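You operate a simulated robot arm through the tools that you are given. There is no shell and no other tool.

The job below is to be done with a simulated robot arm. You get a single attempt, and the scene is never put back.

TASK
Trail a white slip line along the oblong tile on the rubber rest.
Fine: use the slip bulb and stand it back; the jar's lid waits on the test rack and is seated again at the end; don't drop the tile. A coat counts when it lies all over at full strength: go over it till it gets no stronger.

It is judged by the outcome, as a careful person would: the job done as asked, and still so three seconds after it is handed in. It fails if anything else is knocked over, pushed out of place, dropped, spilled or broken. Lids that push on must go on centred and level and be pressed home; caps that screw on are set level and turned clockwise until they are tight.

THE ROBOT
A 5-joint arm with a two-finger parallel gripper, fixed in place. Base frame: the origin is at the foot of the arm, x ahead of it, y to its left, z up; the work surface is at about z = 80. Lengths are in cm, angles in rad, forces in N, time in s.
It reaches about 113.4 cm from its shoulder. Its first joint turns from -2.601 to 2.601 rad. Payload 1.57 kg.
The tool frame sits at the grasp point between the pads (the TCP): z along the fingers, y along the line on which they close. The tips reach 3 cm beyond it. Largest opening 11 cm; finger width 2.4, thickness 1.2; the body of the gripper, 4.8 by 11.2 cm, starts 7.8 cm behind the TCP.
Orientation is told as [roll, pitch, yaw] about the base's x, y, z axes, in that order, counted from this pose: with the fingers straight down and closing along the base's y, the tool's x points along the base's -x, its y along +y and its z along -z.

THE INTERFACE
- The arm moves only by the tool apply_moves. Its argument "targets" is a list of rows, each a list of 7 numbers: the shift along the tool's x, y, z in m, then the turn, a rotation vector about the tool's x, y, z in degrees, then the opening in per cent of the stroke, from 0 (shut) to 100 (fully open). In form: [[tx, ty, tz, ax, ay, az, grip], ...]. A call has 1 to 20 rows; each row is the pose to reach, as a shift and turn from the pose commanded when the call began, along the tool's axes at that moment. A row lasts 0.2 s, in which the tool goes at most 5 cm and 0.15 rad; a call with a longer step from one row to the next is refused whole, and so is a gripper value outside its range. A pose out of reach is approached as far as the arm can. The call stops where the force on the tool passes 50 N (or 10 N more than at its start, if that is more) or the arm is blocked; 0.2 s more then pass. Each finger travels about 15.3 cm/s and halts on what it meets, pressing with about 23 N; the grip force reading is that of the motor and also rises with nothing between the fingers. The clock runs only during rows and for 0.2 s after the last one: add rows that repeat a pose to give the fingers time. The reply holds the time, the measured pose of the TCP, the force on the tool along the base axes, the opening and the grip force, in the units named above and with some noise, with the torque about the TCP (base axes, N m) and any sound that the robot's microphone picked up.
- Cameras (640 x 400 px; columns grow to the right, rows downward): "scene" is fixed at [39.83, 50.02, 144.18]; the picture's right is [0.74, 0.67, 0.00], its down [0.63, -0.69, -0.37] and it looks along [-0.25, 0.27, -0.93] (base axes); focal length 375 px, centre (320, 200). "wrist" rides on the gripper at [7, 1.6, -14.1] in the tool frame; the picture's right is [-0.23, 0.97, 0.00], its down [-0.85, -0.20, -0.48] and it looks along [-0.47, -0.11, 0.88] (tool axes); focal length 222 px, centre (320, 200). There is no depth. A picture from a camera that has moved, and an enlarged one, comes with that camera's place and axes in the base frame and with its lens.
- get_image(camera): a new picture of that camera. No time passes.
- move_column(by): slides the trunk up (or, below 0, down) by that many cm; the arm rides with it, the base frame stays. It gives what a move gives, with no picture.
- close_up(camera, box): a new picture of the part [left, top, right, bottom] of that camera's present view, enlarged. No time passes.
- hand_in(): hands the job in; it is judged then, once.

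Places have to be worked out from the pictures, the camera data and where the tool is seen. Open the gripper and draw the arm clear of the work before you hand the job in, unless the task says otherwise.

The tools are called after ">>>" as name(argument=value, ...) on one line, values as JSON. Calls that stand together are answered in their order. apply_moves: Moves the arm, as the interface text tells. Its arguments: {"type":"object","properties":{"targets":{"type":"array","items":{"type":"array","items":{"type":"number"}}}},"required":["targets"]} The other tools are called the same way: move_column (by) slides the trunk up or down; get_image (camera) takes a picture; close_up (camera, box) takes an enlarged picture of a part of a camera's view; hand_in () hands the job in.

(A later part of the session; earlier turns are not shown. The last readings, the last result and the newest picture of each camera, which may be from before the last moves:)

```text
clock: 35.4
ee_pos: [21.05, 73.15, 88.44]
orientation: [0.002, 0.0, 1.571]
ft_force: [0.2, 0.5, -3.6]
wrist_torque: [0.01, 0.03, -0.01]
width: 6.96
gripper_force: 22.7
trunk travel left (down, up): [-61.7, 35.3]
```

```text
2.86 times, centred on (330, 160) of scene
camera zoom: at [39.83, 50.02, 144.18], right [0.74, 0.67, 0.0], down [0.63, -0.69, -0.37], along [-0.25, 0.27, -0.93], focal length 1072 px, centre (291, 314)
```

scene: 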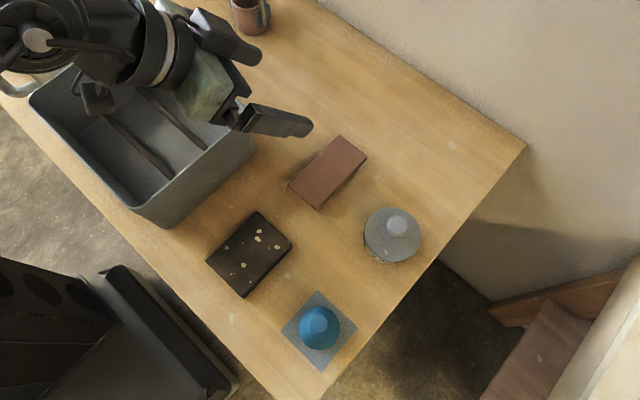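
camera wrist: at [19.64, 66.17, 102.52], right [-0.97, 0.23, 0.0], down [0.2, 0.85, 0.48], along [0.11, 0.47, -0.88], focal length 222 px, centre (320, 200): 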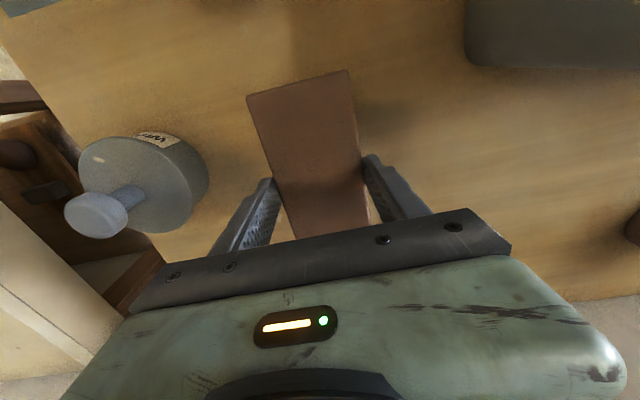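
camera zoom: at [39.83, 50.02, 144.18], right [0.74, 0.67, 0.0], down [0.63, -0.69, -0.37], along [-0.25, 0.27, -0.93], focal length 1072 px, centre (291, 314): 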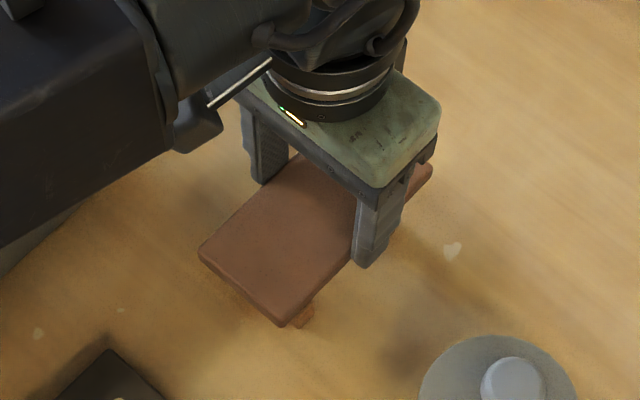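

The tile weighs about 3.6 N and is lifting. I'll raise another 8 cm to see whether the bars stay on the table.

>>> move_column(by=8)

>>> close_up(camera="scene", box=[220, 70, 420, 240])

>>> get_image(camera="wrist")

```text
clock: 36.5
ee_pos: [21.09, 73.29, 96.31]
orientation: [0.002, 0.0, 1.571]
ft_force: [-0.4, -0.2, -3.1]
wrist_torque: [0.03, 0.03, -0.04]
width: 6.95
gripper_force: 23.0
trunk travel left (down, up): [-69.7, 27.3]
```

```text
2.35 times, centred on (320, 155) of scene
camera zoom: at [39.83, 50.02, 144.18], right [0.74, 0.67, 0.0], down [0.63, -0.69, -0.37], along [-0.25, 0.27, -0.93], focal length 883 px, centre (320, 306)
```

zoom: 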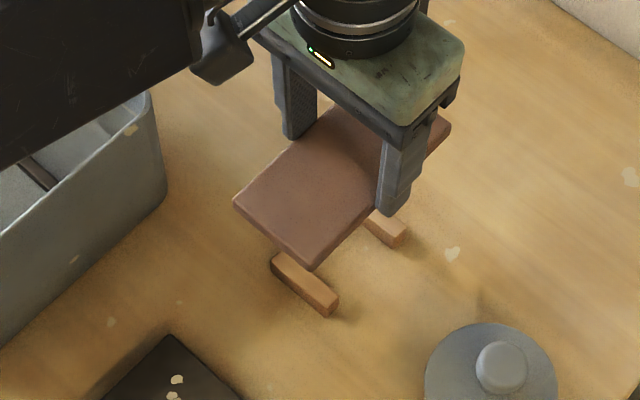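

```text
taken
camera wrist: at [19.64, 66.17, 110.52], right [-0.97, 0.23, 0.0], down [0.2, 0.85, 0.48], along [0.11, 0.47, -0.88], focal length 222 px, centre (320, 200)
```

wrist: 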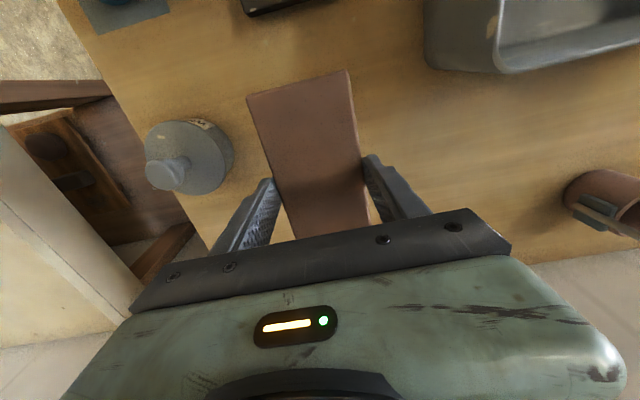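

Two wooden bars remain on the table: that is the test rack, and the dark slab is the rubber rest. I'll carry the tile over the rest, moving 20 cm in -y.

>>> apply_moves(targets=[[0.03, 0, 0, 0, 0, 0, 0], [0.06, 0, 0, 0, 0, 0, 0], [0.09, 0, 0, 0, 0, 0, 0], [0.12, 0.001, 0, 0, 0, 0, 0], [0.15, 0.002, 0, 0, 0, 0, 0], [0.18, 0.003, 0, 0, 0, 0, 0], [0.2, 0.003, 0, 0, 0, 0, 0], [0.2, 0.003, 0, 0, 0, 0, 0]])

>>> get_image(camera="scene")

>>> get_image(camera="wrist")

>>> close_up(camera="scene", box=[180, 100, 420, 310])

```text
clock: 38.3
ee_pos: [20.78, 53.22, 96.35]
orientation: [0.001, -0.001, 1.57]
ft_force: [0.2, 0.2, -2.9]
wrist_torque: [-0.02, 0.03, -0.03]
width: 6.98
gripper_force: 23.2
trunk travel left (down, up): [-69.7, 27.3]
```

```text
taken
```

scene: 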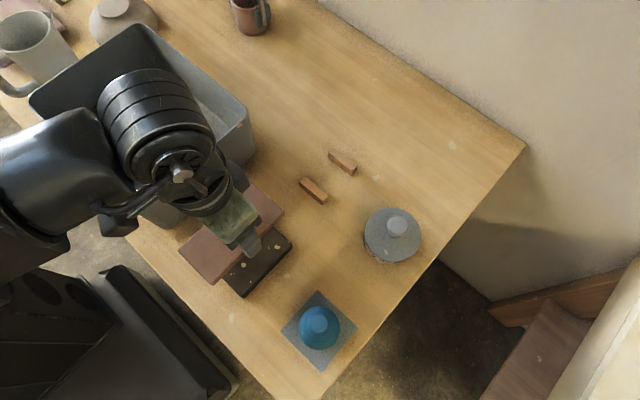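

```text
taken
camera wrist: at [19.36, 46.12, 110.53], right [-0.97, 0.23, 0.0], down [0.2, 0.85, 0.48], along [0.11, 0.47, -0.88], focal length 222 px, centre (320, 200)
```

wrist: 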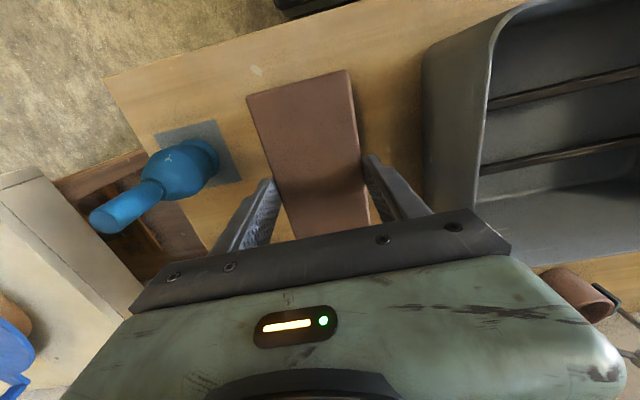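

```text
1.90 times, centred on (300, 205) of scene
camera zoom: at [39.83, 50.02, 144.18], right [0.74, 0.67, 0.0], down [0.63, -0.69, -0.37], along [-0.25, 0.27, -0.93], focal length 715 px, centre (358, 190)
```

zoom: 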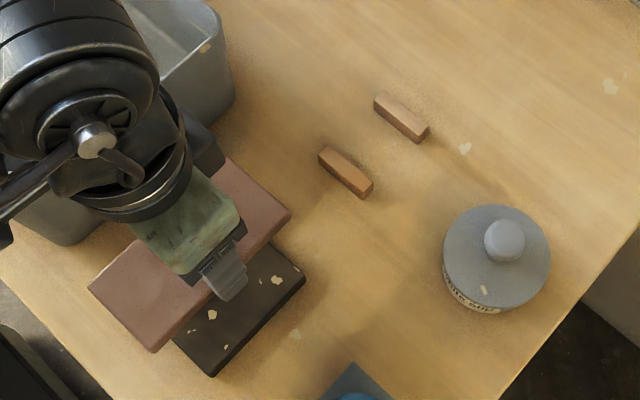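

The rest is under the tile and the rack bars are at y≈68.7 and 76.5. The tile is centred over the rest, so I'll lower 9.5 cm and then feel for contact.

>>> move_column(by=-9.5)

>>> close_up(camera="scene", box=[160, 150, 340, 310])

>>> get_image(camera="wrist")

```text
clock: 39.6
ee_pos: [20.76, 53.07, 86.9]
orientation: [0.003, 0.001, 1.57]
ft_force: [0.3, -0.4, -2.3]
wrist_torque: [-0.02, 0.03, 0.02]
width: 6.96
gripper_force: 23.2
trunk travel left (down, up): [-60.2, 36.8]
```

```text
2.50 times, centred on (250, 230) of scene
camera zoom: at [39.83, 50.02, 144.18], right [0.74, 0.67, 0.0], down [0.63, -0.69, -0.37], along [-0.25, 0.27, -0.93], focal length 938 px, centre (495, 125)
```

zoom: 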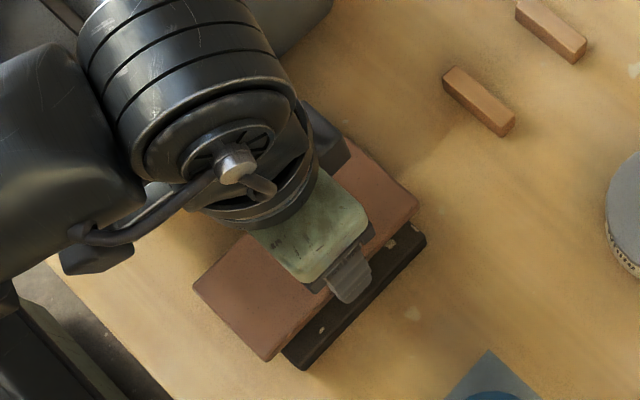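

```text
taken
camera wrist: at [19.34, 46.14, 101.03], right [-0.97, 0.23, 0.0], down [0.2, 0.85, 0.48], along [0.11, 0.47, -0.88], focal length 222 px, centre (320, 200)
```

wrist: 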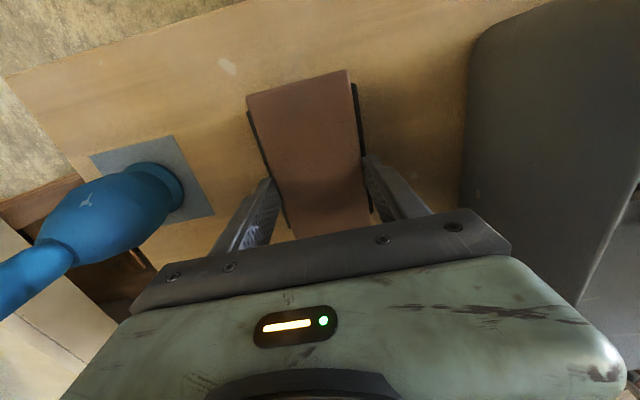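

The tile is well centred across the rest. I'll lower in small steps and watch the vertical force.

>>> move_column(by=-1.0)

>>> move_column(by=-0.3)

```text
clock: 40.2
ee_pos: [20.85, 53.2, 85.81]
orientation: [0.001, 0.0, 1.572]
ft_force: [-0.2, -0.1, -3.6]
wrist_torque: [0.02, 0.0, 0.02]
width: 6.95
gripper_force: 22.8
trunk travel left (down, up): [-59.2, 37.8]
```

```text
clock: 40.7
ee_pos: [20.79, 53.14, 85.48]
orientation: [0.001, 0.0, 1.572]
ft_force: [0.3, -0.6, -2.7]
wrist_torque: [0.01, 0.0, -0.02]
width: 6.95
gripper_force: 22.6
trunk travel left (down, up): [-58.9, 38.1]
```

No contact yet, with about 3 N still hanging. I'll continue in 2 mm steps.

>>> move_column(by=-0.2)

>>> move_column(by=-0.2)

>>> move_column(by=-0.15)

```text
clock: 41.2
ee_pos: [20.81, 53.07, 85.35]
orientation: [0.001, -0.001, 1.571]
ft_force: [-0.5, 1.1, 0.9]
wrist_torque: [-0.17, 0.03, 0.02]
width: 6.97
gripper_force: 22.7
trunk travel left (down, up): [-58.7, 38.3]
```

```text
clock: 41.8
ee_pos: [20.8, 53.11, 85.11]
orientation: [0.001, -0.001, 1.573]
ft_force: [2.0, 4.8, 20.6]
wrist_torque: [-0.07, -0.13, 0.0]
width: 6.96
gripper_force: 23.3
trunk travel left (down, up): [-58.5, 38.5]
```

```text
clock: 42.3
ee_pos: [20.88, 53.26, 85.19]
orientation: [0.001, -0.004, 1.571]
ft_force: [-0.7, 0.6, 28.5]
wrist_torque: [-0.09, 0.05, -0.04]
width: 6.97
gripper_force: 22.9
trunk travel left (down, up): [-58.4, 38.6]
stopped: the force on the tool passed its limit at 50 N (the readings are from after the stop); the commanded pose is now the measured one
```

Contact came at TCP z≈85.3. I'll relieve the pressure slightly before opening.

>>> move_column(by=0.15)

```text
clock: 42.8
ee_pos: [20.91, 53.29, 85.22]
orientation: [-0.001, -0.002, 1.571]
ft_force: [-0.1, -0.3, -2.1]
wrist_torque: [-0.06, -0.02, -0.05]
width: 6.99
gripper_force: 23.1
trunk travel left (down, up): [-58.6, 38.4]
```

The force is near neutral, so I'll open gradually.

>>> apply_moves(targets=[[0, 0, 0, 0, 0, 0, 60], [0, 0, 0, 0, 0, 0, 62], [0, 0, 0, 0, 0, 0, 64], [0, 0, 0, 0, 0, 0, 66], [0, 0, 0, 0, 0, 0, 70], [0, 0, 0, 0, 0, 0, 80], [0, 0, 0, 0, 0, 0, 90], [0, 0, 0, 0, 0, 0, 90]])

>>> get_image(camera="wrist")

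```text
clock: 44.6
ee_pos: [20.75, 53.2, 85.28]
orientation: [-0.001, -0.003, 1.572]
ft_force: [0.1, 0.4, -0.4]
wrist_torque: [-0.01, -0.01, 0.03]
width: 9.92
gripper_force: 0.1
trunk travel left (down, up): [-58.6, 38.4]
```

```text
taken
camera wrist: at [19.37, 46.17, 99.39], right [-0.97, 0.23, 0.0], down [0.2, 0.85, 0.48], along [0.11, 0.47, -0.88], focal length 222 px, centre (320, 200)
```

wrist: 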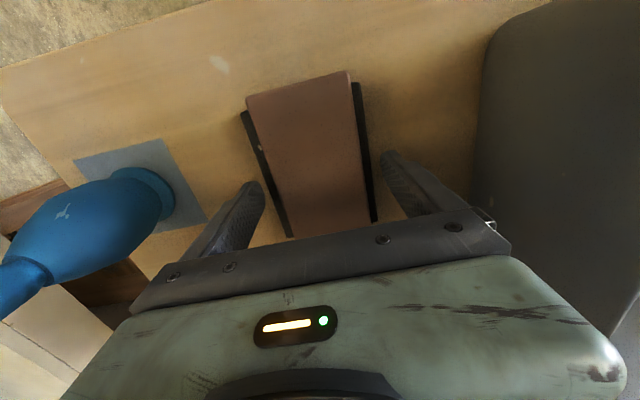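

The tile lies on the rest. I'll raise up and look at everything.

>>> move_column(by=22)

>>> get_image(camera="wrist")

>>> close_up(camera="wrist", box=[60, 40, 400, 250])

```text
clock: 46.9
ee_pos: [20.87, 53.2, 107.32]
orientation: [-0.002, -0.002, 1.569]
ft_force: [0.5, -0.5, 0.2]
wrist_torque: [-0.01, -0.01, 0.0]
width: 9.9
gripper_force: 0.1
trunk travel left (down, up): [-80.6, 16.4]
```

```text
taken
camera wrist: at [19.37, 46.18, 121.39], right [-0.97, 0.23, 0.0], down [0.2, 0.85, 0.48], along [0.11, 0.47, -0.88], focal length 222 px, centre (320, 200)
```

wrist: 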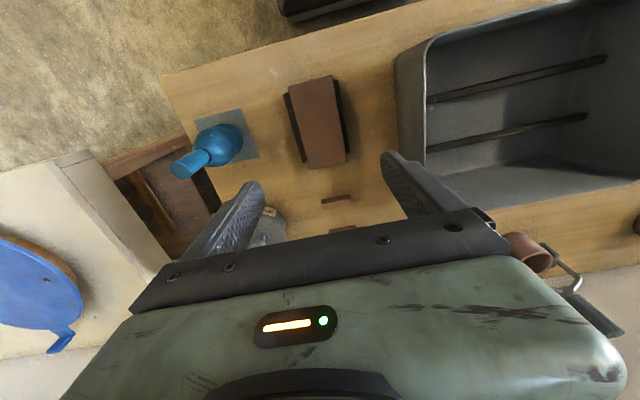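

```text
1.88 times, centred on (230, 145) of wrist
camera zoom: at [19.37, 46.18, 121.39], right [-0.97, 0.23, 0.0], down [0.2, 0.85, 0.48], along [0.11, 0.47, -0.88], focal length 418 px, centre (489, 304)
```

zoom: 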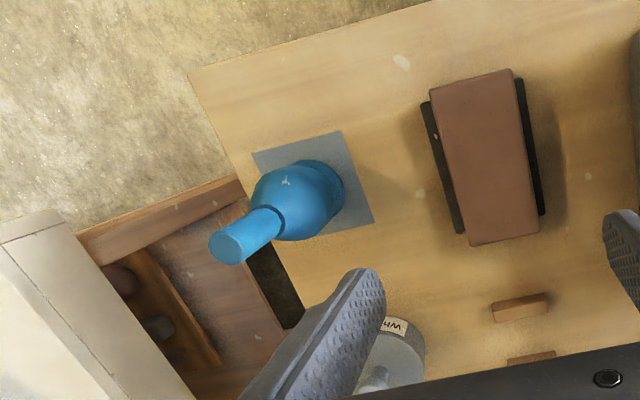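

The tile rests well on the rubber rest and the bars are undisturbed. I put the lid's knob near (36.85, 70.8) with its top around z=90, so I'll move above it for a check.

>>> apply_moves(targets=[[-0.0293, -0.0268, 0, 0, 0, 0, 90], [-0.0587, -0.0537, 0, 0, 0, 0, 90], [-0.088, -0.0805, 0, 0, 0, 0, 90], [-0.1173, -0.1073, 0, 0, 0, 0, 90], [-0.1467, -0.1342, 0, 0, 0, 0, 90], [-0.176, -0.161, 0, 0, 0, 0, 90], [-0.176, -0.161, 0, 0, 0, 0, 90]])

>>> get_image(camera="wrist")

>>> get_image(camera="scene")

>>> close_up(camera="wrist", box=[220, 80, 420, 230])

```text
clock: 48.5
ee_pos: [37.35, 70.78, 107.27]
orientation: [-0.001, -0.003, 1.572]
ft_force: [0.8, 0.9, 0.7]
wrist_torque: [0.03, -0.01, 0.01]
width: 9.91
gripper_force: 0.0
trunk travel left (down, up): [-80.6, 16.4]
```

```text
taken
camera wrist: at [35.81, 63.75, 121.38], right [-0.97, 0.23, 0.0], down [0.2, 0.85, 0.48], along [0.11, 0.47, -0.88], focal length 222 px, centre (320, 200)
```

wrist: 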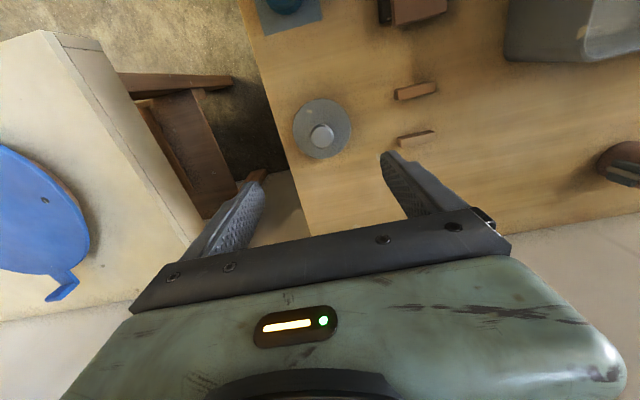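

```text
taken
```

scene: 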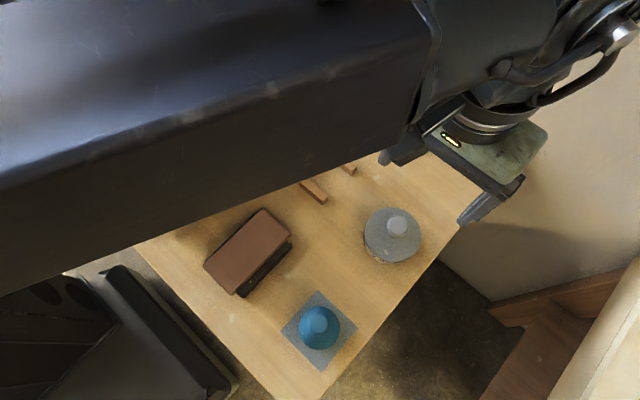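

```text
2.67 times, centred on (320, 155) of wrist
camera zoom: at [35.81, 63.75, 121.38], right [-0.97, 0.23, 0.0], down [0.2, 0.85, 0.48], along [0.11, 0.47, -0.88], focal length 592 px, centre (320, 320)
```

zoom: 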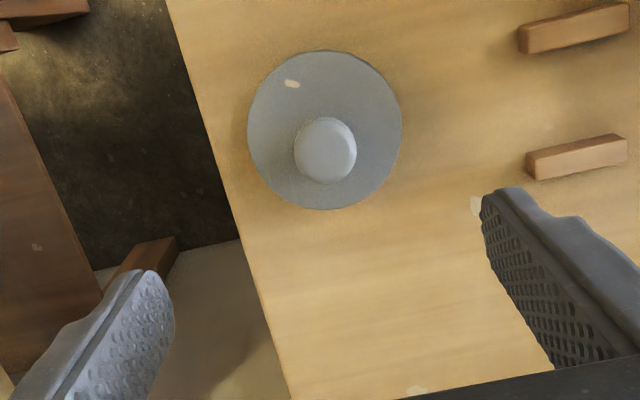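

The knob is at about (37.05, 70.8). I'll shift 2 mm, then lower 14 cm and check the view again.

>>> apply_moves(targets=[[0, 0.0025, 0, 0, 0, 0, 70], [0, 0.0025, 0, 0, 0, 0, 70]])

>>> move_column(by=-14)

>>> get_image(camera="wrist")

>>> close_up(camera="scene", box=[330, 160, 510, 290])

```text
clock: 49.1
ee_pos: [36.9, 70.79, 107.36]
orientation: [-0.001, -0.001, 1.571]
ft_force: [0.6, 0.7, -0.8]
wrist_torque: [0.01, 0.01, -0.02]
width: 7.69
gripper_force: 0.0
trunk travel left (down, up): [-80.6, 16.4]
```

```text
clock: 50.8
ee_pos: [36.9, 70.8, 93.22]
orientation: [0.0, -0.001, 1.571]
ft_force: [-0.1, 0.1, -0.7]
wrist_torque: [0.03, -0.03, -0.03]
width: 7.69
gripper_force: 0.1
trunk travel left (down, up): [-66.6, 30.4]
```

```text
taken
camera wrist: at [35.42, 63.76, 107.4], right [-0.97, 0.23, 0.0], down [0.2, 0.85, 0.48], along [0.11, 0.47, -0.88], focal length 222 px, centre (320, 200)
```

wrist: 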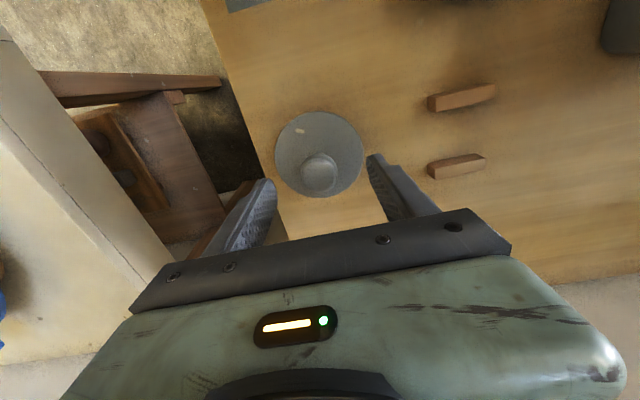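

```text
3.08 times, centred on (420, 225) of scene
camera zoom: at [39.83, 50.02, 144.18], right [0.74, 0.67, 0.0], down [0.63, -0.69, -0.37], along [-0.25, 0.27, -0.93], focal length 1155 px, centre (12, 123)
```

zoom: 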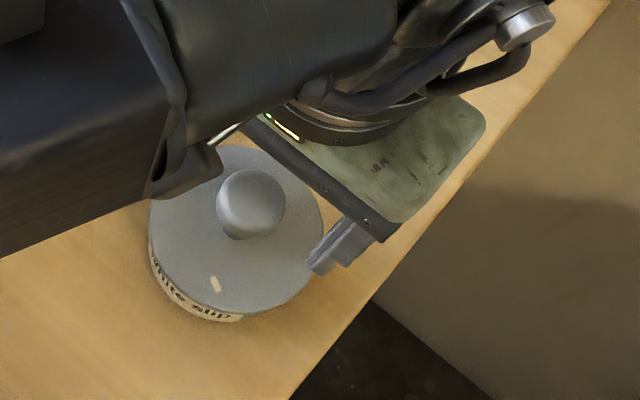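

I'll zoom in on the knob to refine its height and centre.

>>> close_up(camera="wrist", box=[250, 90, 400, 240])

```text
2.67 times, centred on (325, 165) of wrist
camera zoom: at [35.42, 63.76, 107.4], right [-0.97, 0.23, 0.0], down [0.2, 0.85, 0.48], along [0.11, 0.47, -0.88], focal length 592 px, centre (307, 293)
```

zoom: 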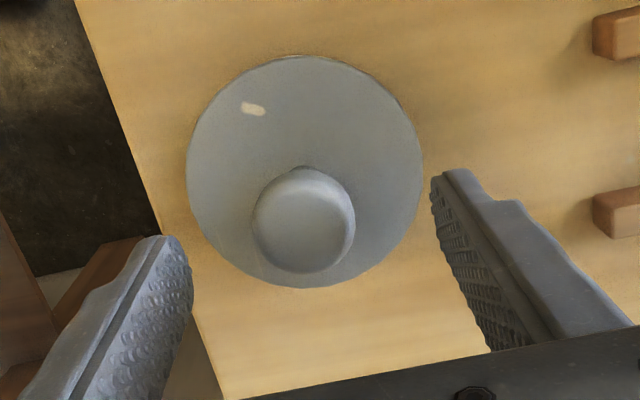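

The knob top is at about z=89.7, centred at (37.1, 70.8). I'll nudge 2 mm and lower to TCP z≈88.8, which leaves the tips around 85.8 just above the lid plate.

>>> apply_moves(targets=[[0, -0.002, 0, 0, 0, 0, 70], [0, -0.002, 0, 0, 0, 0, 70]])

>>> move_column(by=-4.4)

>>> close_up(camera="wrist", box=[220, 90, 420, 240])

>>> close_up(camera="scene", box=[340, 180, 470, 280])

```text
clock: 51.4
ee_pos: [37.12, 70.8, 93.22]
orientation: [0.001, -0.002, 1.57]
ft_force: [0.1, 0.5, 0.5]
wrist_torque: [0.0, 0.01, -0.01]
width: 7.7
gripper_force: 0.1
trunk travel left (down, up): [-66.6, 30.4]
```

```text
clock: 52.3
ee_pos: [37.11, 70.86, 88.78]
orientation: [0.0, -0.002, 1.571]
ft_force: [-0.2, -0.4, 0.3]
wrist_torque: [-0.02, 0.02, 0.0]
width: 7.69
gripper_force: 0.0
trunk travel left (down, up): [-62.2, 34.8]
```

```text
2.67 times, centred on (320, 165) of wrist
camera zoom: at [35.64, 63.74, 102.99], right [-0.97, 0.23, 0.0], down [0.2, 0.85, 0.48], along [0.11, 0.47, -0.88], focal length 592 px, centre (320, 293)
```

zoom: 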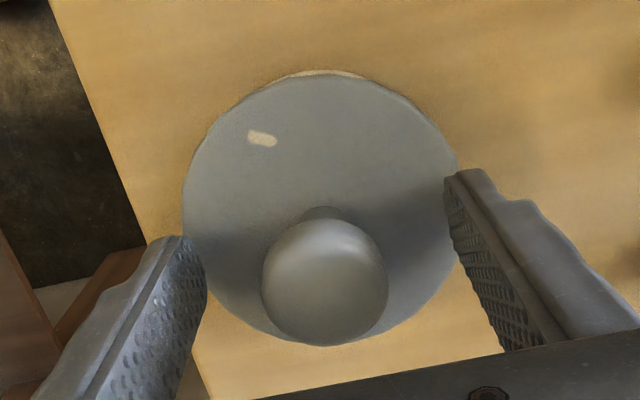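

```text
4.00 times, centred on (405, 230) of scene
camera zoom: at [39.83, 50.02, 144.18], right [0.74, 0.67, 0.0], down [0.63, -0.69, -0.37], along [-0.25, 0.27, -0.93], focal length 1501 px, centre (-20, 80)
```

zoom: 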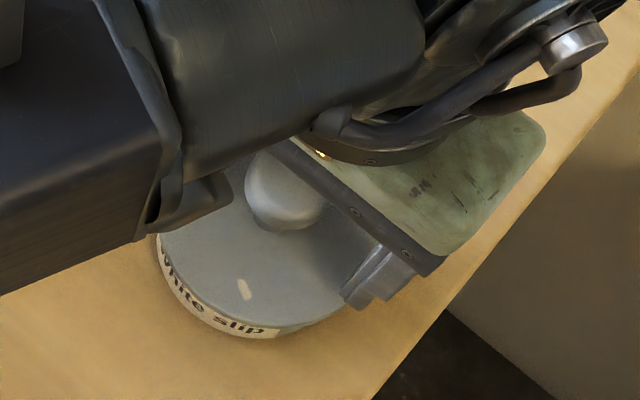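

No contact on the lid and the knob sits between the fingers. I'll close on it slowly.

>>> apply_moves(targets=[[0, 0, 0, 0, 0, 0, 55], [0, 0, 0, 0, 0, 0, 45], [0, 0, 0, 0, 0, 0, 38], [0, 0, 0, 0, 0, 0, 34], [0, 0, 0, 0, 0, 0, 31], [0, 0, 0, 0, 0, 0, 28], [0, 0, 0, 0, 0, 0, 20], [0, 0, 0, 0, 0, 0, 10], [0, 0, 0, 0, 0, 0, 0], [0, 0, 0, 0, 0, 0, 0]])

>>> close_up(camera="wrist", box=[220, 90, 420, 240])

```text
clock: 54.5
ee_pos: [37.15, 70.71, 88.83]
orientation: [0.002, -0.002, 1.569]
ft_force: [-0.2, 0.3, 0.3]
wrist_torque: [0.02, -0.05, 0.02]
width: 3.3
gripper_force: 23.6
trunk travel left (down, up): [-62.2, 34.8]
```

```text
2.67 times, centred on (320, 165) of wrist
camera zoom: at [35.64, 63.74, 102.99], right [-0.97, 0.23, 0.0], down [0.2, 0.85, 0.48], along [0.11, 0.47, -0.88], focal length 592 px, centre (320, 293)
```

zoom: 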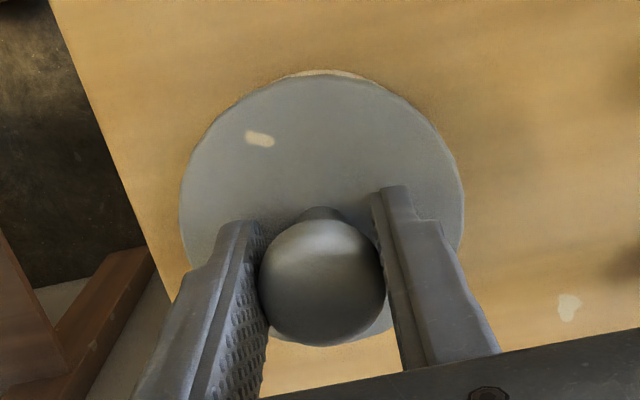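

The knob is gripped at 3.3 cm, with the seated grasp at TCP (37.13, 70.78, 88.8). I'll lift 1 cm and read the force.

>>> move_column(by=1)

>>> close_up(camera="scene", box=[340, 180, 470, 280])

```text
clock: 55.0
ee_pos: [37.16, 70.75, 89.78]
orientation: [0.001, -0.004, 1.57]
ft_force: [0.6, -0.4, -0.7]
wrist_torque: [-0.02, 0.01, 0.02]
width: 3.29
gripper_force: 23.3
trunk travel left (down, up): [-63.2, 33.8]
```

```text
4.00 times, centred on (405, 230) of scene
camera zoom: at [39.83, 50.02, 144.18], right [0.74, 0.67, 0.0], down [0.63, -0.69, -0.37], along [-0.25, 0.27, -0.93], focal length 1501 px, centre (-20, 80)
```

zoom: 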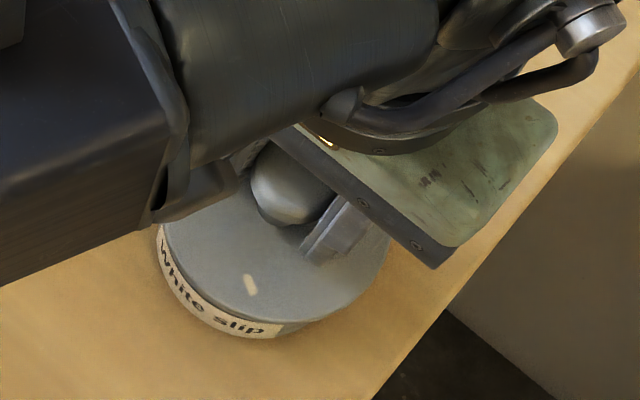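

The lid came off with little force. I'll lift 9 cm more and look into the jar.

>>> move_column(by=9)

>>> get_image(camera="scene")

>>> close_up(camera="scene", box=[340, 180, 470, 280])

>>> get_image(camera="wrist")

```text
clock: 56.3
ee_pos: [37.1, 70.83, 98.85]
orientation: [-0.001, -0.001, 1.57]
ft_force: [-1.0, -0.5, -0.7]
wrist_torque: [-0.03, 0.0, 0.0]
width: 3.31
gripper_force: 22.3
trunk travel left (down, up): [-72.2, 24.8]
```

```text
taken
```

scene: 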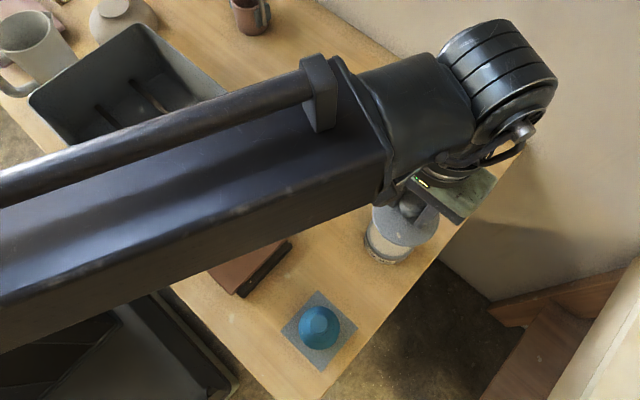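

```text
4.00 times, centred on (405, 230) of scene
camera zoom: at [39.83, 50.02, 144.18], right [0.74, 0.67, 0.0], down [0.63, -0.69, -0.37], along [-0.25, 0.27, -0.93], focal length 1501 px, centre (-20, 80)
```

zoom: 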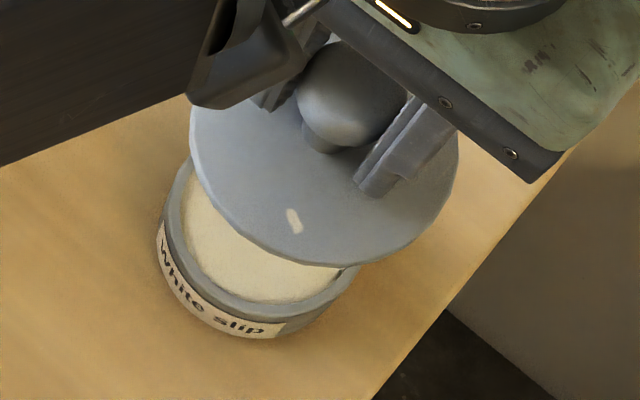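

```text
taken
camera wrist: at [35.64, 63.76, 112.98], right [-0.97, 0.23, 0.0], down [0.2, 0.85, 0.48], along [0.11, 0.47, -0.88], focal length 222 px, centre (320, 200)
```

wrist: 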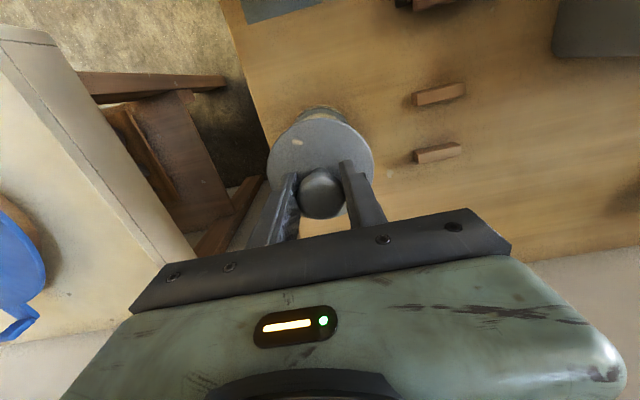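

The jar holds white slip. I'll carry the lid to above the two rack bars, centred at about (21.3, 72.7).

>>> apply_moves(targets=[[-0.003, 0.03, 0, 0, 0, 0, 0], [-0.007, 0.06, 0, 0, 0, 0, 0], [-0.011, 0.09, 0, 0, 0, 0, 0], [-0.015, 0.12, 0, 0, 0, 0, 0], [-0.019, 0.145, 0, 0, 0, 0, 0], [-0.019, 0.158, 0, 0, 0, 0, 0], [-0.019, 0.158, 0, 0, 0, 0, 0]])

>>> get_image(camera="wrist")

>>> close_up(camera="scene", box=[240, 90, 440, 290])

```text
clock: 57.9
ee_pos: [21.31, 72.67, 98.92]
orientation: [0.0, -0.002, 1.57]
ft_force: [0.2, -0.9, -0.7]
wrist_torque: [0.01, -0.02, 0.04]
width: 3.32
gripper_force: 23.1
trunk travel left (down, up): [-72.2, 24.8]
```

```text
taken
camera wrist: at [19.88, 65.7, 112.99], right [-0.97, 0.23, 0.0], down [0.2, 0.85, 0.48], along [0.11, 0.47, -0.88], focal length 222 px, centre (320, 200)
```

wrist: 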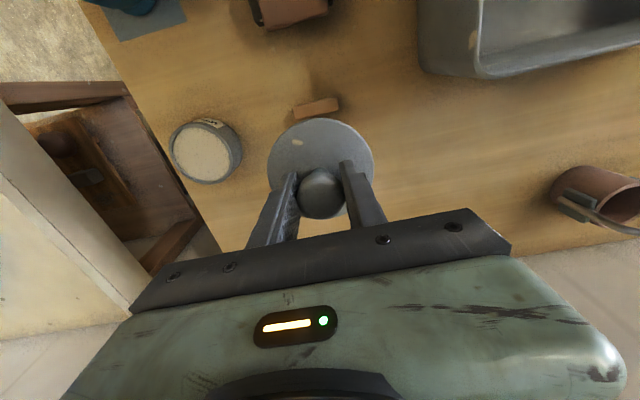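

```text
2.00 times, centred on (340, 190) of scene
camera zoom: at [39.83, 50.02, 144.18], right [0.74, 0.67, 0.0], down [0.63, -0.69, -0.37], along [-0.25, 0.27, -0.93], focal length 750 px, centre (280, 220)
```

zoom: 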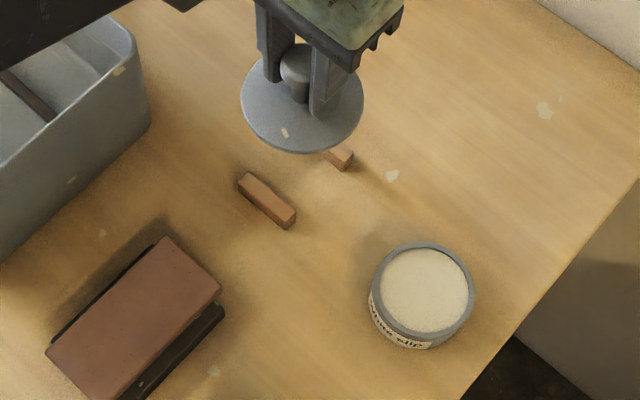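

The lid hangs over both bars. I'll lower 10 cm, then feel for contact.

>>> move_column(by=-10)

>>> close_up(camera="scene", box=[260, 110, 400, 220])

>>> close_up(camera="wrist", box=[220, 70, 440, 240])

```text
clock: 59.2
ee_pos: [21.25, 72.83, 88.83]
orientation: [-0.001, -0.001, 1.57]
ft_force: [-0.4, 0.2, -0.2]
wrist_torque: [0.02, 0.02, 0.02]
width: 3.29
gripper_force: 23.1
trunk travel left (down, up): [-62.2, 34.8]
```

```text
3.64 times, centred on (330, 165) of scene
camera zoom: at [39.83, 50.02, 144.18], right [0.74, 0.67, 0.0], down [0.63, -0.69, -0.37], along [-0.25, 0.27, -0.93], focal length 1365 px, centre (284, 327)
```

zoom: 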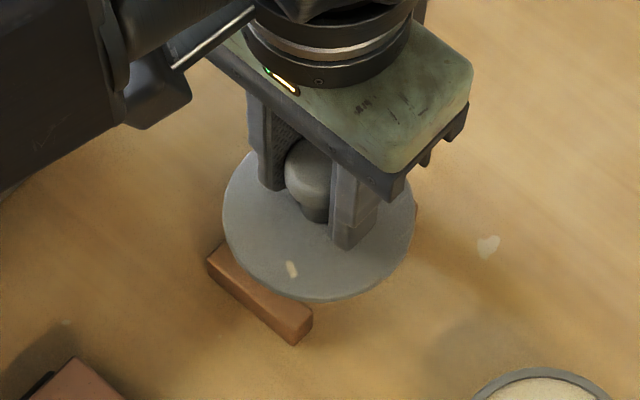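

```text
2.35 times, centred on (330, 155) of wrist
camera zoom: at [19.9, 65.69, 102.99], right [-0.97, 0.23, 0.0], down [0.2, 0.85, 0.48], along [0.11, 0.47, -0.88], focal length 523 px, centre (296, 306)
```

zoom: 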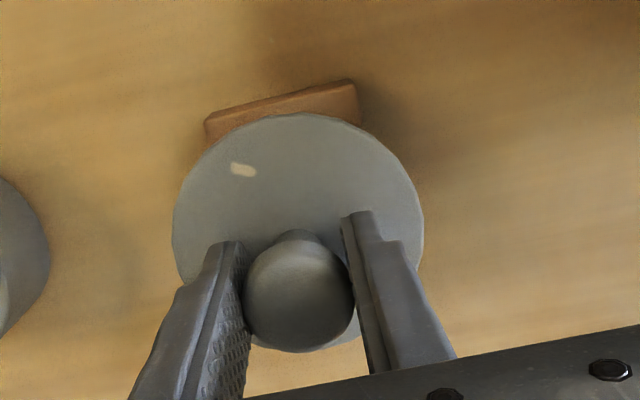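

Still in the air. I'll step down gently, one step at a time.

>>> move_column(by=-1.2)

```text
clock: 59.8
ee_pos: [21.44, 72.76, 87.66]
orientation: [-0.001, -0.001, 1.57]
ft_force: [0.1, 0.2, 0.2]
wrist_torque: [0.01, 0.0, 0.01]
width: 3.29
gripper_force: 22.7
trunk travel left (down, up): [-61.0, 36.0]
```

No contact yet, so another small step.

>>> move_column(by=-0.4)

```text
clock: 60.4
ee_pos: [21.49, 72.78, 87.3]
orientation: [-0.002, -0.002, 1.571]
ft_force: [-0.5, -0.2, 0.0]
wrist_torque: [0.01, 0.01, 0.0]
width: 3.29
gripper_force: 23.3
trunk travel left (down, up): [-60.6, 36.4]
```

Still free; I'll continue down.

>>> move_column(by=-0.3)

```text
clock: 60.9
ee_pos: [21.41, 72.74, 86.98]
orientation: [0.0, -0.002, 1.569]
ft_force: [0.6, 0.0, -0.5]
wrist_torque: [-0.02, 0.0, 0.03]
width: 3.3
gripper_force: 22.9
trunk travel left (down, up): [-60.3, 36.7]
```

Still free.

>>> move_column(by=-0.25)

```text
clock: 61.4
ee_pos: [21.27, 72.63, 86.89]
orientation: [0.001, -0.005, 1.57]
ft_force: [2.0, 7.4, 18.0]
wrist_torque: [0.16, -0.13, 0.03]
width: 3.29
gripper_force: 22.6
trunk travel left (down, up): [-60.0, 37.0]
```

Contact at about z=86.85. I'll back off slightly and release.

>>> move_column(by=0.12)

>>> close_up(camera="wrist", box=[220, 70, 440, 240])

```text
clock: 61.9
ee_pos: [21.45, 72.69, 86.85]
orientation: [-0.001, -0.001, 1.571]
ft_force: [0.7, -0.3, 1.6]
wrist_torque: [0.01, -0.03, 0.03]
width: 3.29
gripper_force: 22.8
trunk travel left (down, up): [-60.1, 36.9]
```

```text
2.35 times, centred on (330, 155) of wrist
camera zoom: at [19.89, 65.66, 100.95], right [-0.97, 0.23, 0.0], down [0.2, 0.85, 0.48], along [0.11, 0.47, -0.88], focal length 523 px, centre (296, 306)
```

zoom: 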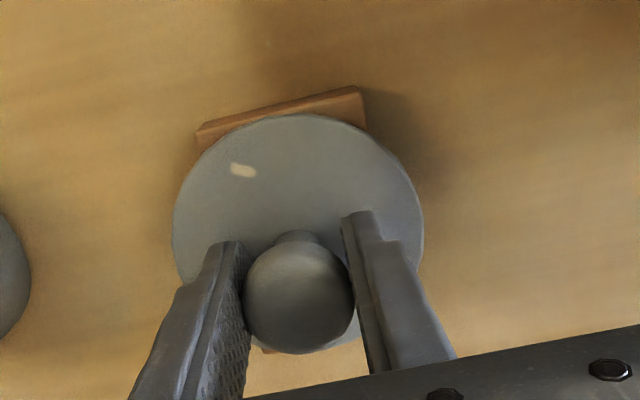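

The lid touches the bars with only 1.6 N. I'll open gradually.

>>> apply_moves(targets=[[0, 0, 0, 0, 0, 0, 28], [0, 0, 0, 0, 0, 0, 30], [0, 0, 0, 0, 0, 0, 32], [0, 0, 0, 0, 0, 0, 36], [0, 0, 0, 0, 0, 0, 44], [0, 0, 0, 0, 0, 0, 55], [0, 0, 0, 0, 0, 0, 65], [0, 0, 0, 0, 0, 0, 65]])

>>> move_column(by=20)

>>> get_image(camera="wrist")

>>> close_up(camera="wrist", box=[140, 40, 400, 240])

```text
clock: 63.7
ee_pos: [21.36, 72.73, 86.75]
orientation: [-0.001, -0.001, 1.569]
ft_force: [0.2, 0.1, -0.5]
wrist_torque: [0.0, 0.0, 0.02]
width: 7.17
gripper_force: 0.0
trunk travel left (down, up): [-60.1, 36.9]
```

```text
clock: 65.9
ee_pos: [21.49, 72.64, 106.92]
orientation: [0.001, -0.002, 1.571]
ft_force: [-0.4, 0.8, 1.3]
wrist_torque: [0.0, 0.0, 0.01]
width: 7.16
gripper_force: 0.0
trunk travel left (down, up): [-80.1, 16.9]
```

```text
taken
camera wrist: at [19.9, 65.7, 120.95], right [-0.97, 0.23, 0.0], down [0.2, 0.85, 0.48], along [0.11, 0.47, -0.88], focal length 222 px, centre (320, 200)
```

wrist: 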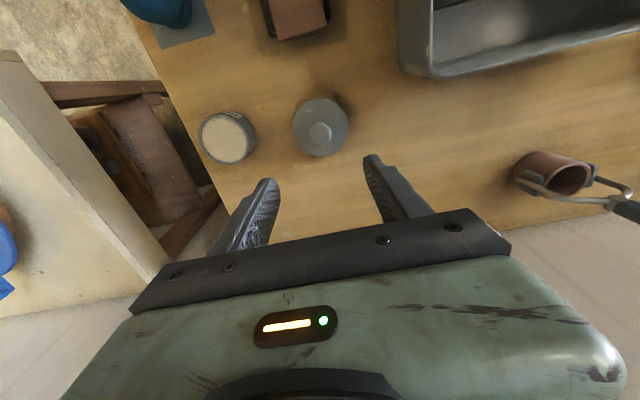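

```text
2.00 times, centred on (270, 140) of wrist
camera zoom: at [19.9, 65.7, 120.95], right [-0.97, 0.23, 0.0], down [0.2, 0.85, 0.48], along [0.11, 0.47, -0.88], focal length 444 px, centre (420, 320)
```

zoom: 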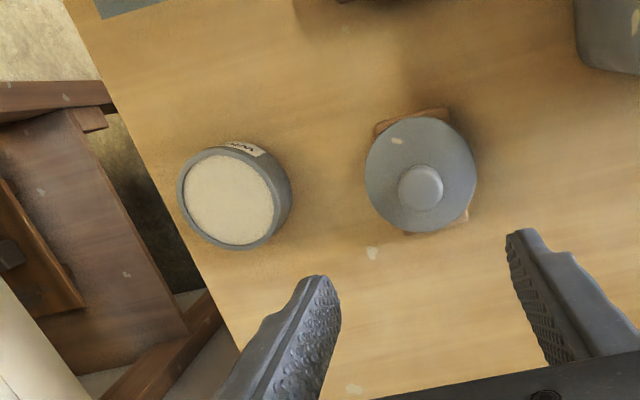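

The lid rests across both bars. Next is the bulb: I'll move above its pad, near (38, 52), staying high.

>>> apply_moves(targets=[[0.035, -0.028, 0, 0, 0, 0, 80], [0.07, -0.056, 0, 0, 0, 0, 80], [0.105, -0.084, 0, 0, 0, 0, 80], [0.14, -0.112, 0, 0, 0, 0, 80], [0.175, -0.14, 0, 0, 0, 0, 80], [0.207, -0.165, 0, 0, 0, 0, 80], [0.207, -0.165, 0, 0, 0, 0, 80]])

>>> get_image(camera="wrist")

>>> close_up(camera="wrist", box=[240, 60, 420, 230])

>>> close_up(camera="scene", box=[260, 270, 380, 390])

```text
clock: 67.5
ee_pos: [37.94, 51.92, 106.86]
orientation: [-0.001, -0.001, 1.572]
ft_force: [0.6, -0.6, -0.4]
wrist_torque: [0.02, -0.01, -0.01]
width: 8.81
gripper_force: 0.2
trunk travel left (down, up): [-80.1, 16.9]
```

```text
taken
camera wrist: at [36.55, 44.88, 120.96], right [-0.97, 0.23, 0.0], down [0.2, 0.85, 0.48], along [0.11, 0.47, -0.88], focal length 222 px, centre (320, 200)
```

wrist: 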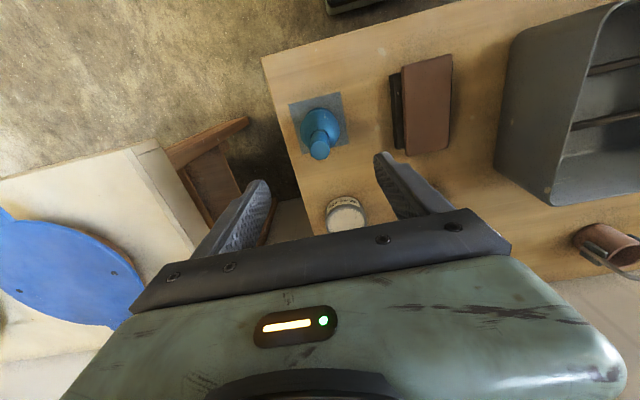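

```text
2.35 times, centred on (330, 145) of wrist
camera zoom: at [36.55, 44.88, 120.96], right [-0.97, 0.23, 0.0], down [0.2, 0.85, 0.48], along [0.11, 0.47, -0.88], focal length 523 px, centre (296, 329)
```

zoom: 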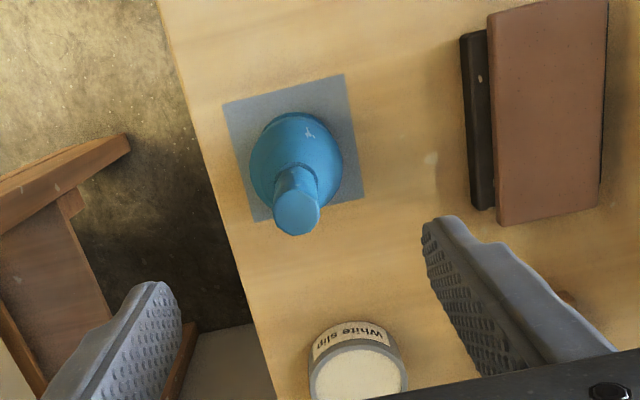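

```text
3.33 times, centred on (320, 330) of scene
camera zoom: at [39.83, 50.02, 144.18], right [0.74, 0.67, 0.0], down [0.63, -0.69, -0.37], along [-0.25, 0.27, -0.93], focal length 1251 px, centre (320, -233)
```

zoom: 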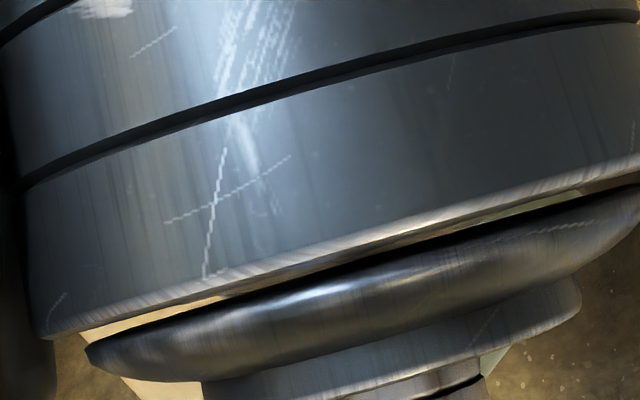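

The bulb has a base disc, a pear-shaped body and a cylindrical neck about 2.1 cm across, with its top near z≈97. Before gripping it I want a side view to judge which end is the working tip, so I'll swing inward and to the left of it and tilt as before.

>>> apply_moves(targets=[[0.01, 0.035, 0, 0, 0, 6.6, 80], [0.02, 0.07, 0, 0, 0, 13.2, 80], [0.03, 0.105, 0, 0, 0, 19.8, 80], [0.038, 0.14, 0, 0, 0, 26.4, 80], [0.038, 0.14, 0, 0, 0, 26.4, 80]])

>>> apply_moves(targets=[[0, 0, 0, 0, -8, 0, 80], [0, 0, 0, 0, -16, 0, 80], [0, 0, 0, 0, -24, 0, 80], [0, 0, 0, 0, -32, 0, 80], [0, 0, 0, 0, -40, 0, 80]])

>>> get_image(camera="wrist")

```text
clock: 68.7
ee_pos: [24.14, 48.73, 106.9]
orientation: [0.001, 0.001, 1.107]
ft_force: [-0.5, 0.0, -0.4]
wrist_torque: [-0.01, -0.04, 0.01]
width: 8.8
gripper_force: 0.1
out of reach, approached as far as the arm can: row 4, 5
trunk travel left (down, up): [-80.1, 16.9]
```

```text
clock: 69.9
ee_pos: [28.9, 63.11, 112.32]
orientation: [0.002, -0.697, 1.109]
ft_force: [0.4, -0.2, 0.3]
wrist_torque: [-0.05, 0.03, -0.02]
width: 8.8
gripper_force: 0.1
out of reach, approached as far as the arm can: row 1, 2, 3, 4, 5
trunk travel left (down, up): [-80.1, 16.9]
```

```text
taken
camera wrist: at [21.29, 50.95, 118.76], right [-0.79, 0.59, 0.15], down [0.34, 0.22, 0.92], along [0.51, 0.78, -0.38], focal length 222 px, centre (320, 200)
```

wrist: 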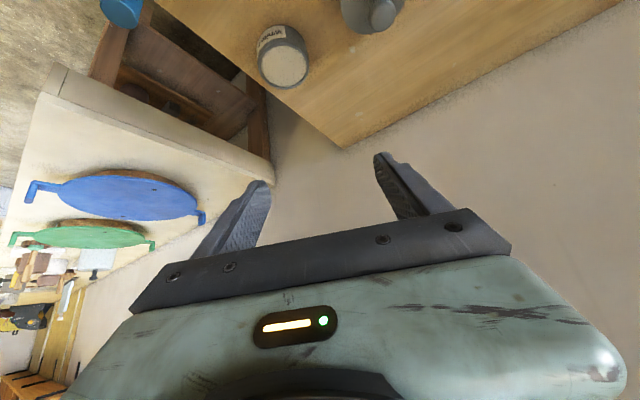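

The bulb is at the top left of this view. I'll spin so the camera faces it more, then lower.

>>> apply_moves(targets=[[0, 0, 0, 0, 0, 8, 80], [0, 0, 0, 0, 0, 16, 80], [0, 0, 0, 0, 0, 24, 80], [0, 0, 0, 0, 0, 32, 80], [0, 0, 0, 0, 0, 40, 80], [0, 0, 0, 0, 0, 48, 80]])

>>> move_column(by=-18)

>>> get_image(camera="wrist")

```text
clock: 71.3
ee_pos: [29.1, 63.29, 112.42]
orientation: [0.561, -0.444, 0.141]
ft_force: [0.4, -0.5, 0.3]
wrist_torque: [-0.01, 0.01, -0.01]
width: 8.8
gripper_force: 0.2
trunk travel left (down, up): [-80.1, 16.9]
```

```text
clock: 73.3
ee_pos: [29.09, 63.28, 94.3]
orientation: [0.559, -0.443, 0.143]
ft_force: [0.2, 0.1, 0.1]
wrist_torque: [0.01, -0.01, -0.02]
width: 8.82
gripper_force: 0.0
trunk travel left (down, up): [-62.1, 34.9]
```

```text
taken
camera wrist: at [18.39, 55.54, 103.03], right [-0.13, 0.81, 0.56], down [0.7, -0.33, 0.64], along [0.7, 0.48, -0.52], focal length 222 px, centre (320, 200)
```

wrist: 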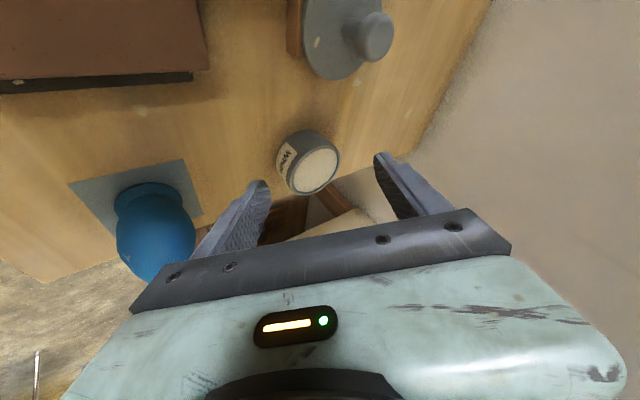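

The bulb's base and body are now visible, so I'll zoom in.

>>> close_up(camera="wrist", box=[60, 140, 260, 300])

>>> apply_moves(targets=[[0, 0, 0, 0, 0, -8, 80], [0, 0, 0, 0, 0, -16, 80], [0, 0, 0, 0, 0, -24, 80]])

>>> get_image(camera="wrist")

```text
2.50 times, centred on (160, 220) of wrist
camera zoom: at [18.39, 55.54, 103.03], right [-0.13, 0.81, 0.56], down [0.7, -0.33, 0.64], along [0.7, 0.48, -0.52], focal length 555 px, centre (720, 150)
```

zoom: 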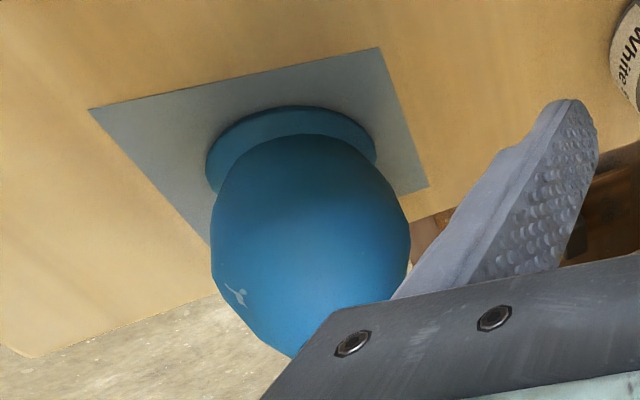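

```text
clock: 74.1
ee_pos: [29.11, 63.28, 94.43]
orientation: [0.33, -0.627, 0.585]
ft_force: [0.2, -0.7, 0.3]
wrist_torque: [-0.01, 0.01, -0.01]
width: 8.78
gripper_force: 0.1
trunk travel left (down, up): [-62.1, 34.9]
```

```text
taken
camera wrist: at [19.4, 53.06, 101.57], right [-0.51, 0.77, 0.39], down [0.58, -0.03, 0.82], along [0.64, 0.64, -0.43], focal length 222 px, centre (320, 200)
```

wrist: 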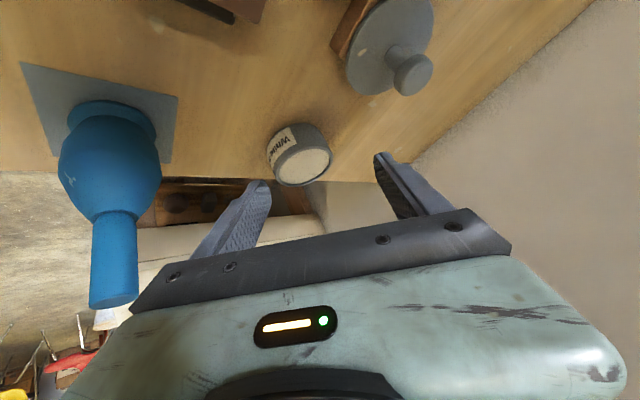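

The whole bulb is visible now. I'll zoom in on the cylinder's end and the base.

>>> close_up(camera="wrist", box=[10, 50, 210, 320])

>>> close_up(camera="scene", box=[270, 280, 370, 380])

>>> close_up(camera="wrist", box=[70, 200, 170, 320])

```text
1.48 times, centred on (110, 185) of wrist
camera zoom: at [19.4, 53.06, 101.57], right [-0.51, 0.77, 0.39], down [0.58, -0.03, 0.82], along [0.64, 0.64, -0.43], focal length 329 px, centre (631, 222)
```

zoom: 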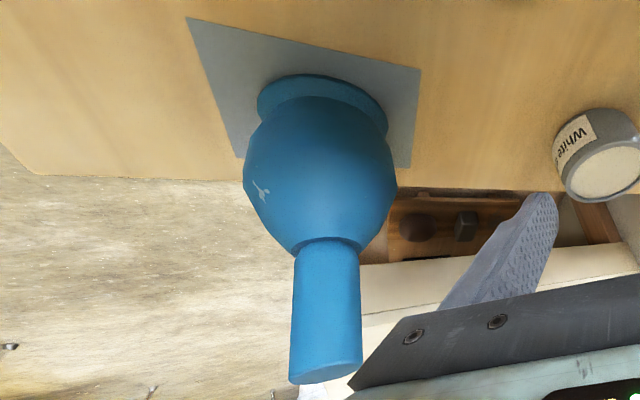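

```text
4.00 times, centred on (320, 330) of scene
camera zoom: at [39.83, 50.02, 144.18], right [0.74, 0.67, 0.0], down [0.63, -0.69, -0.37], along [-0.25, 0.27, -0.93], focal length 1501 px, centre (320, -320)
```

zoom: 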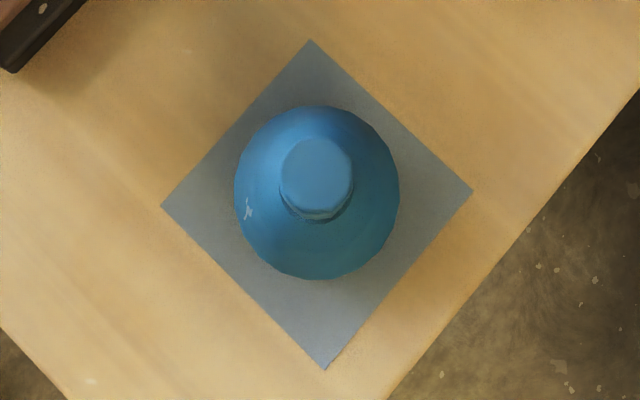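

```text
3.33 times, centred on (120, 260) of wrist
camera zoom: at [19.4, 53.06, 101.57], right [-0.51, 0.77, 0.39], down [0.58, -0.03, 0.82], along [0.64, 0.64, -0.43], focal length 740 px, centre (987, 0)
```

zoom: 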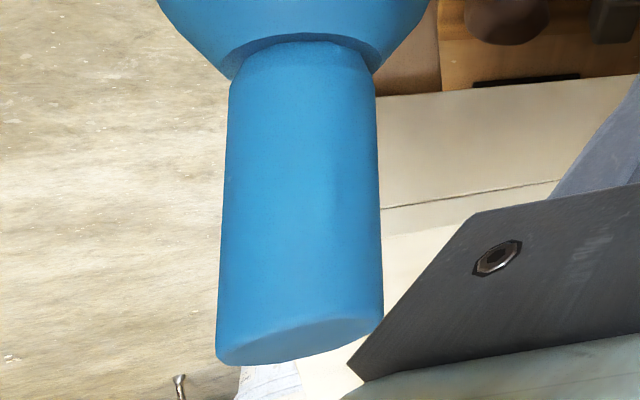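

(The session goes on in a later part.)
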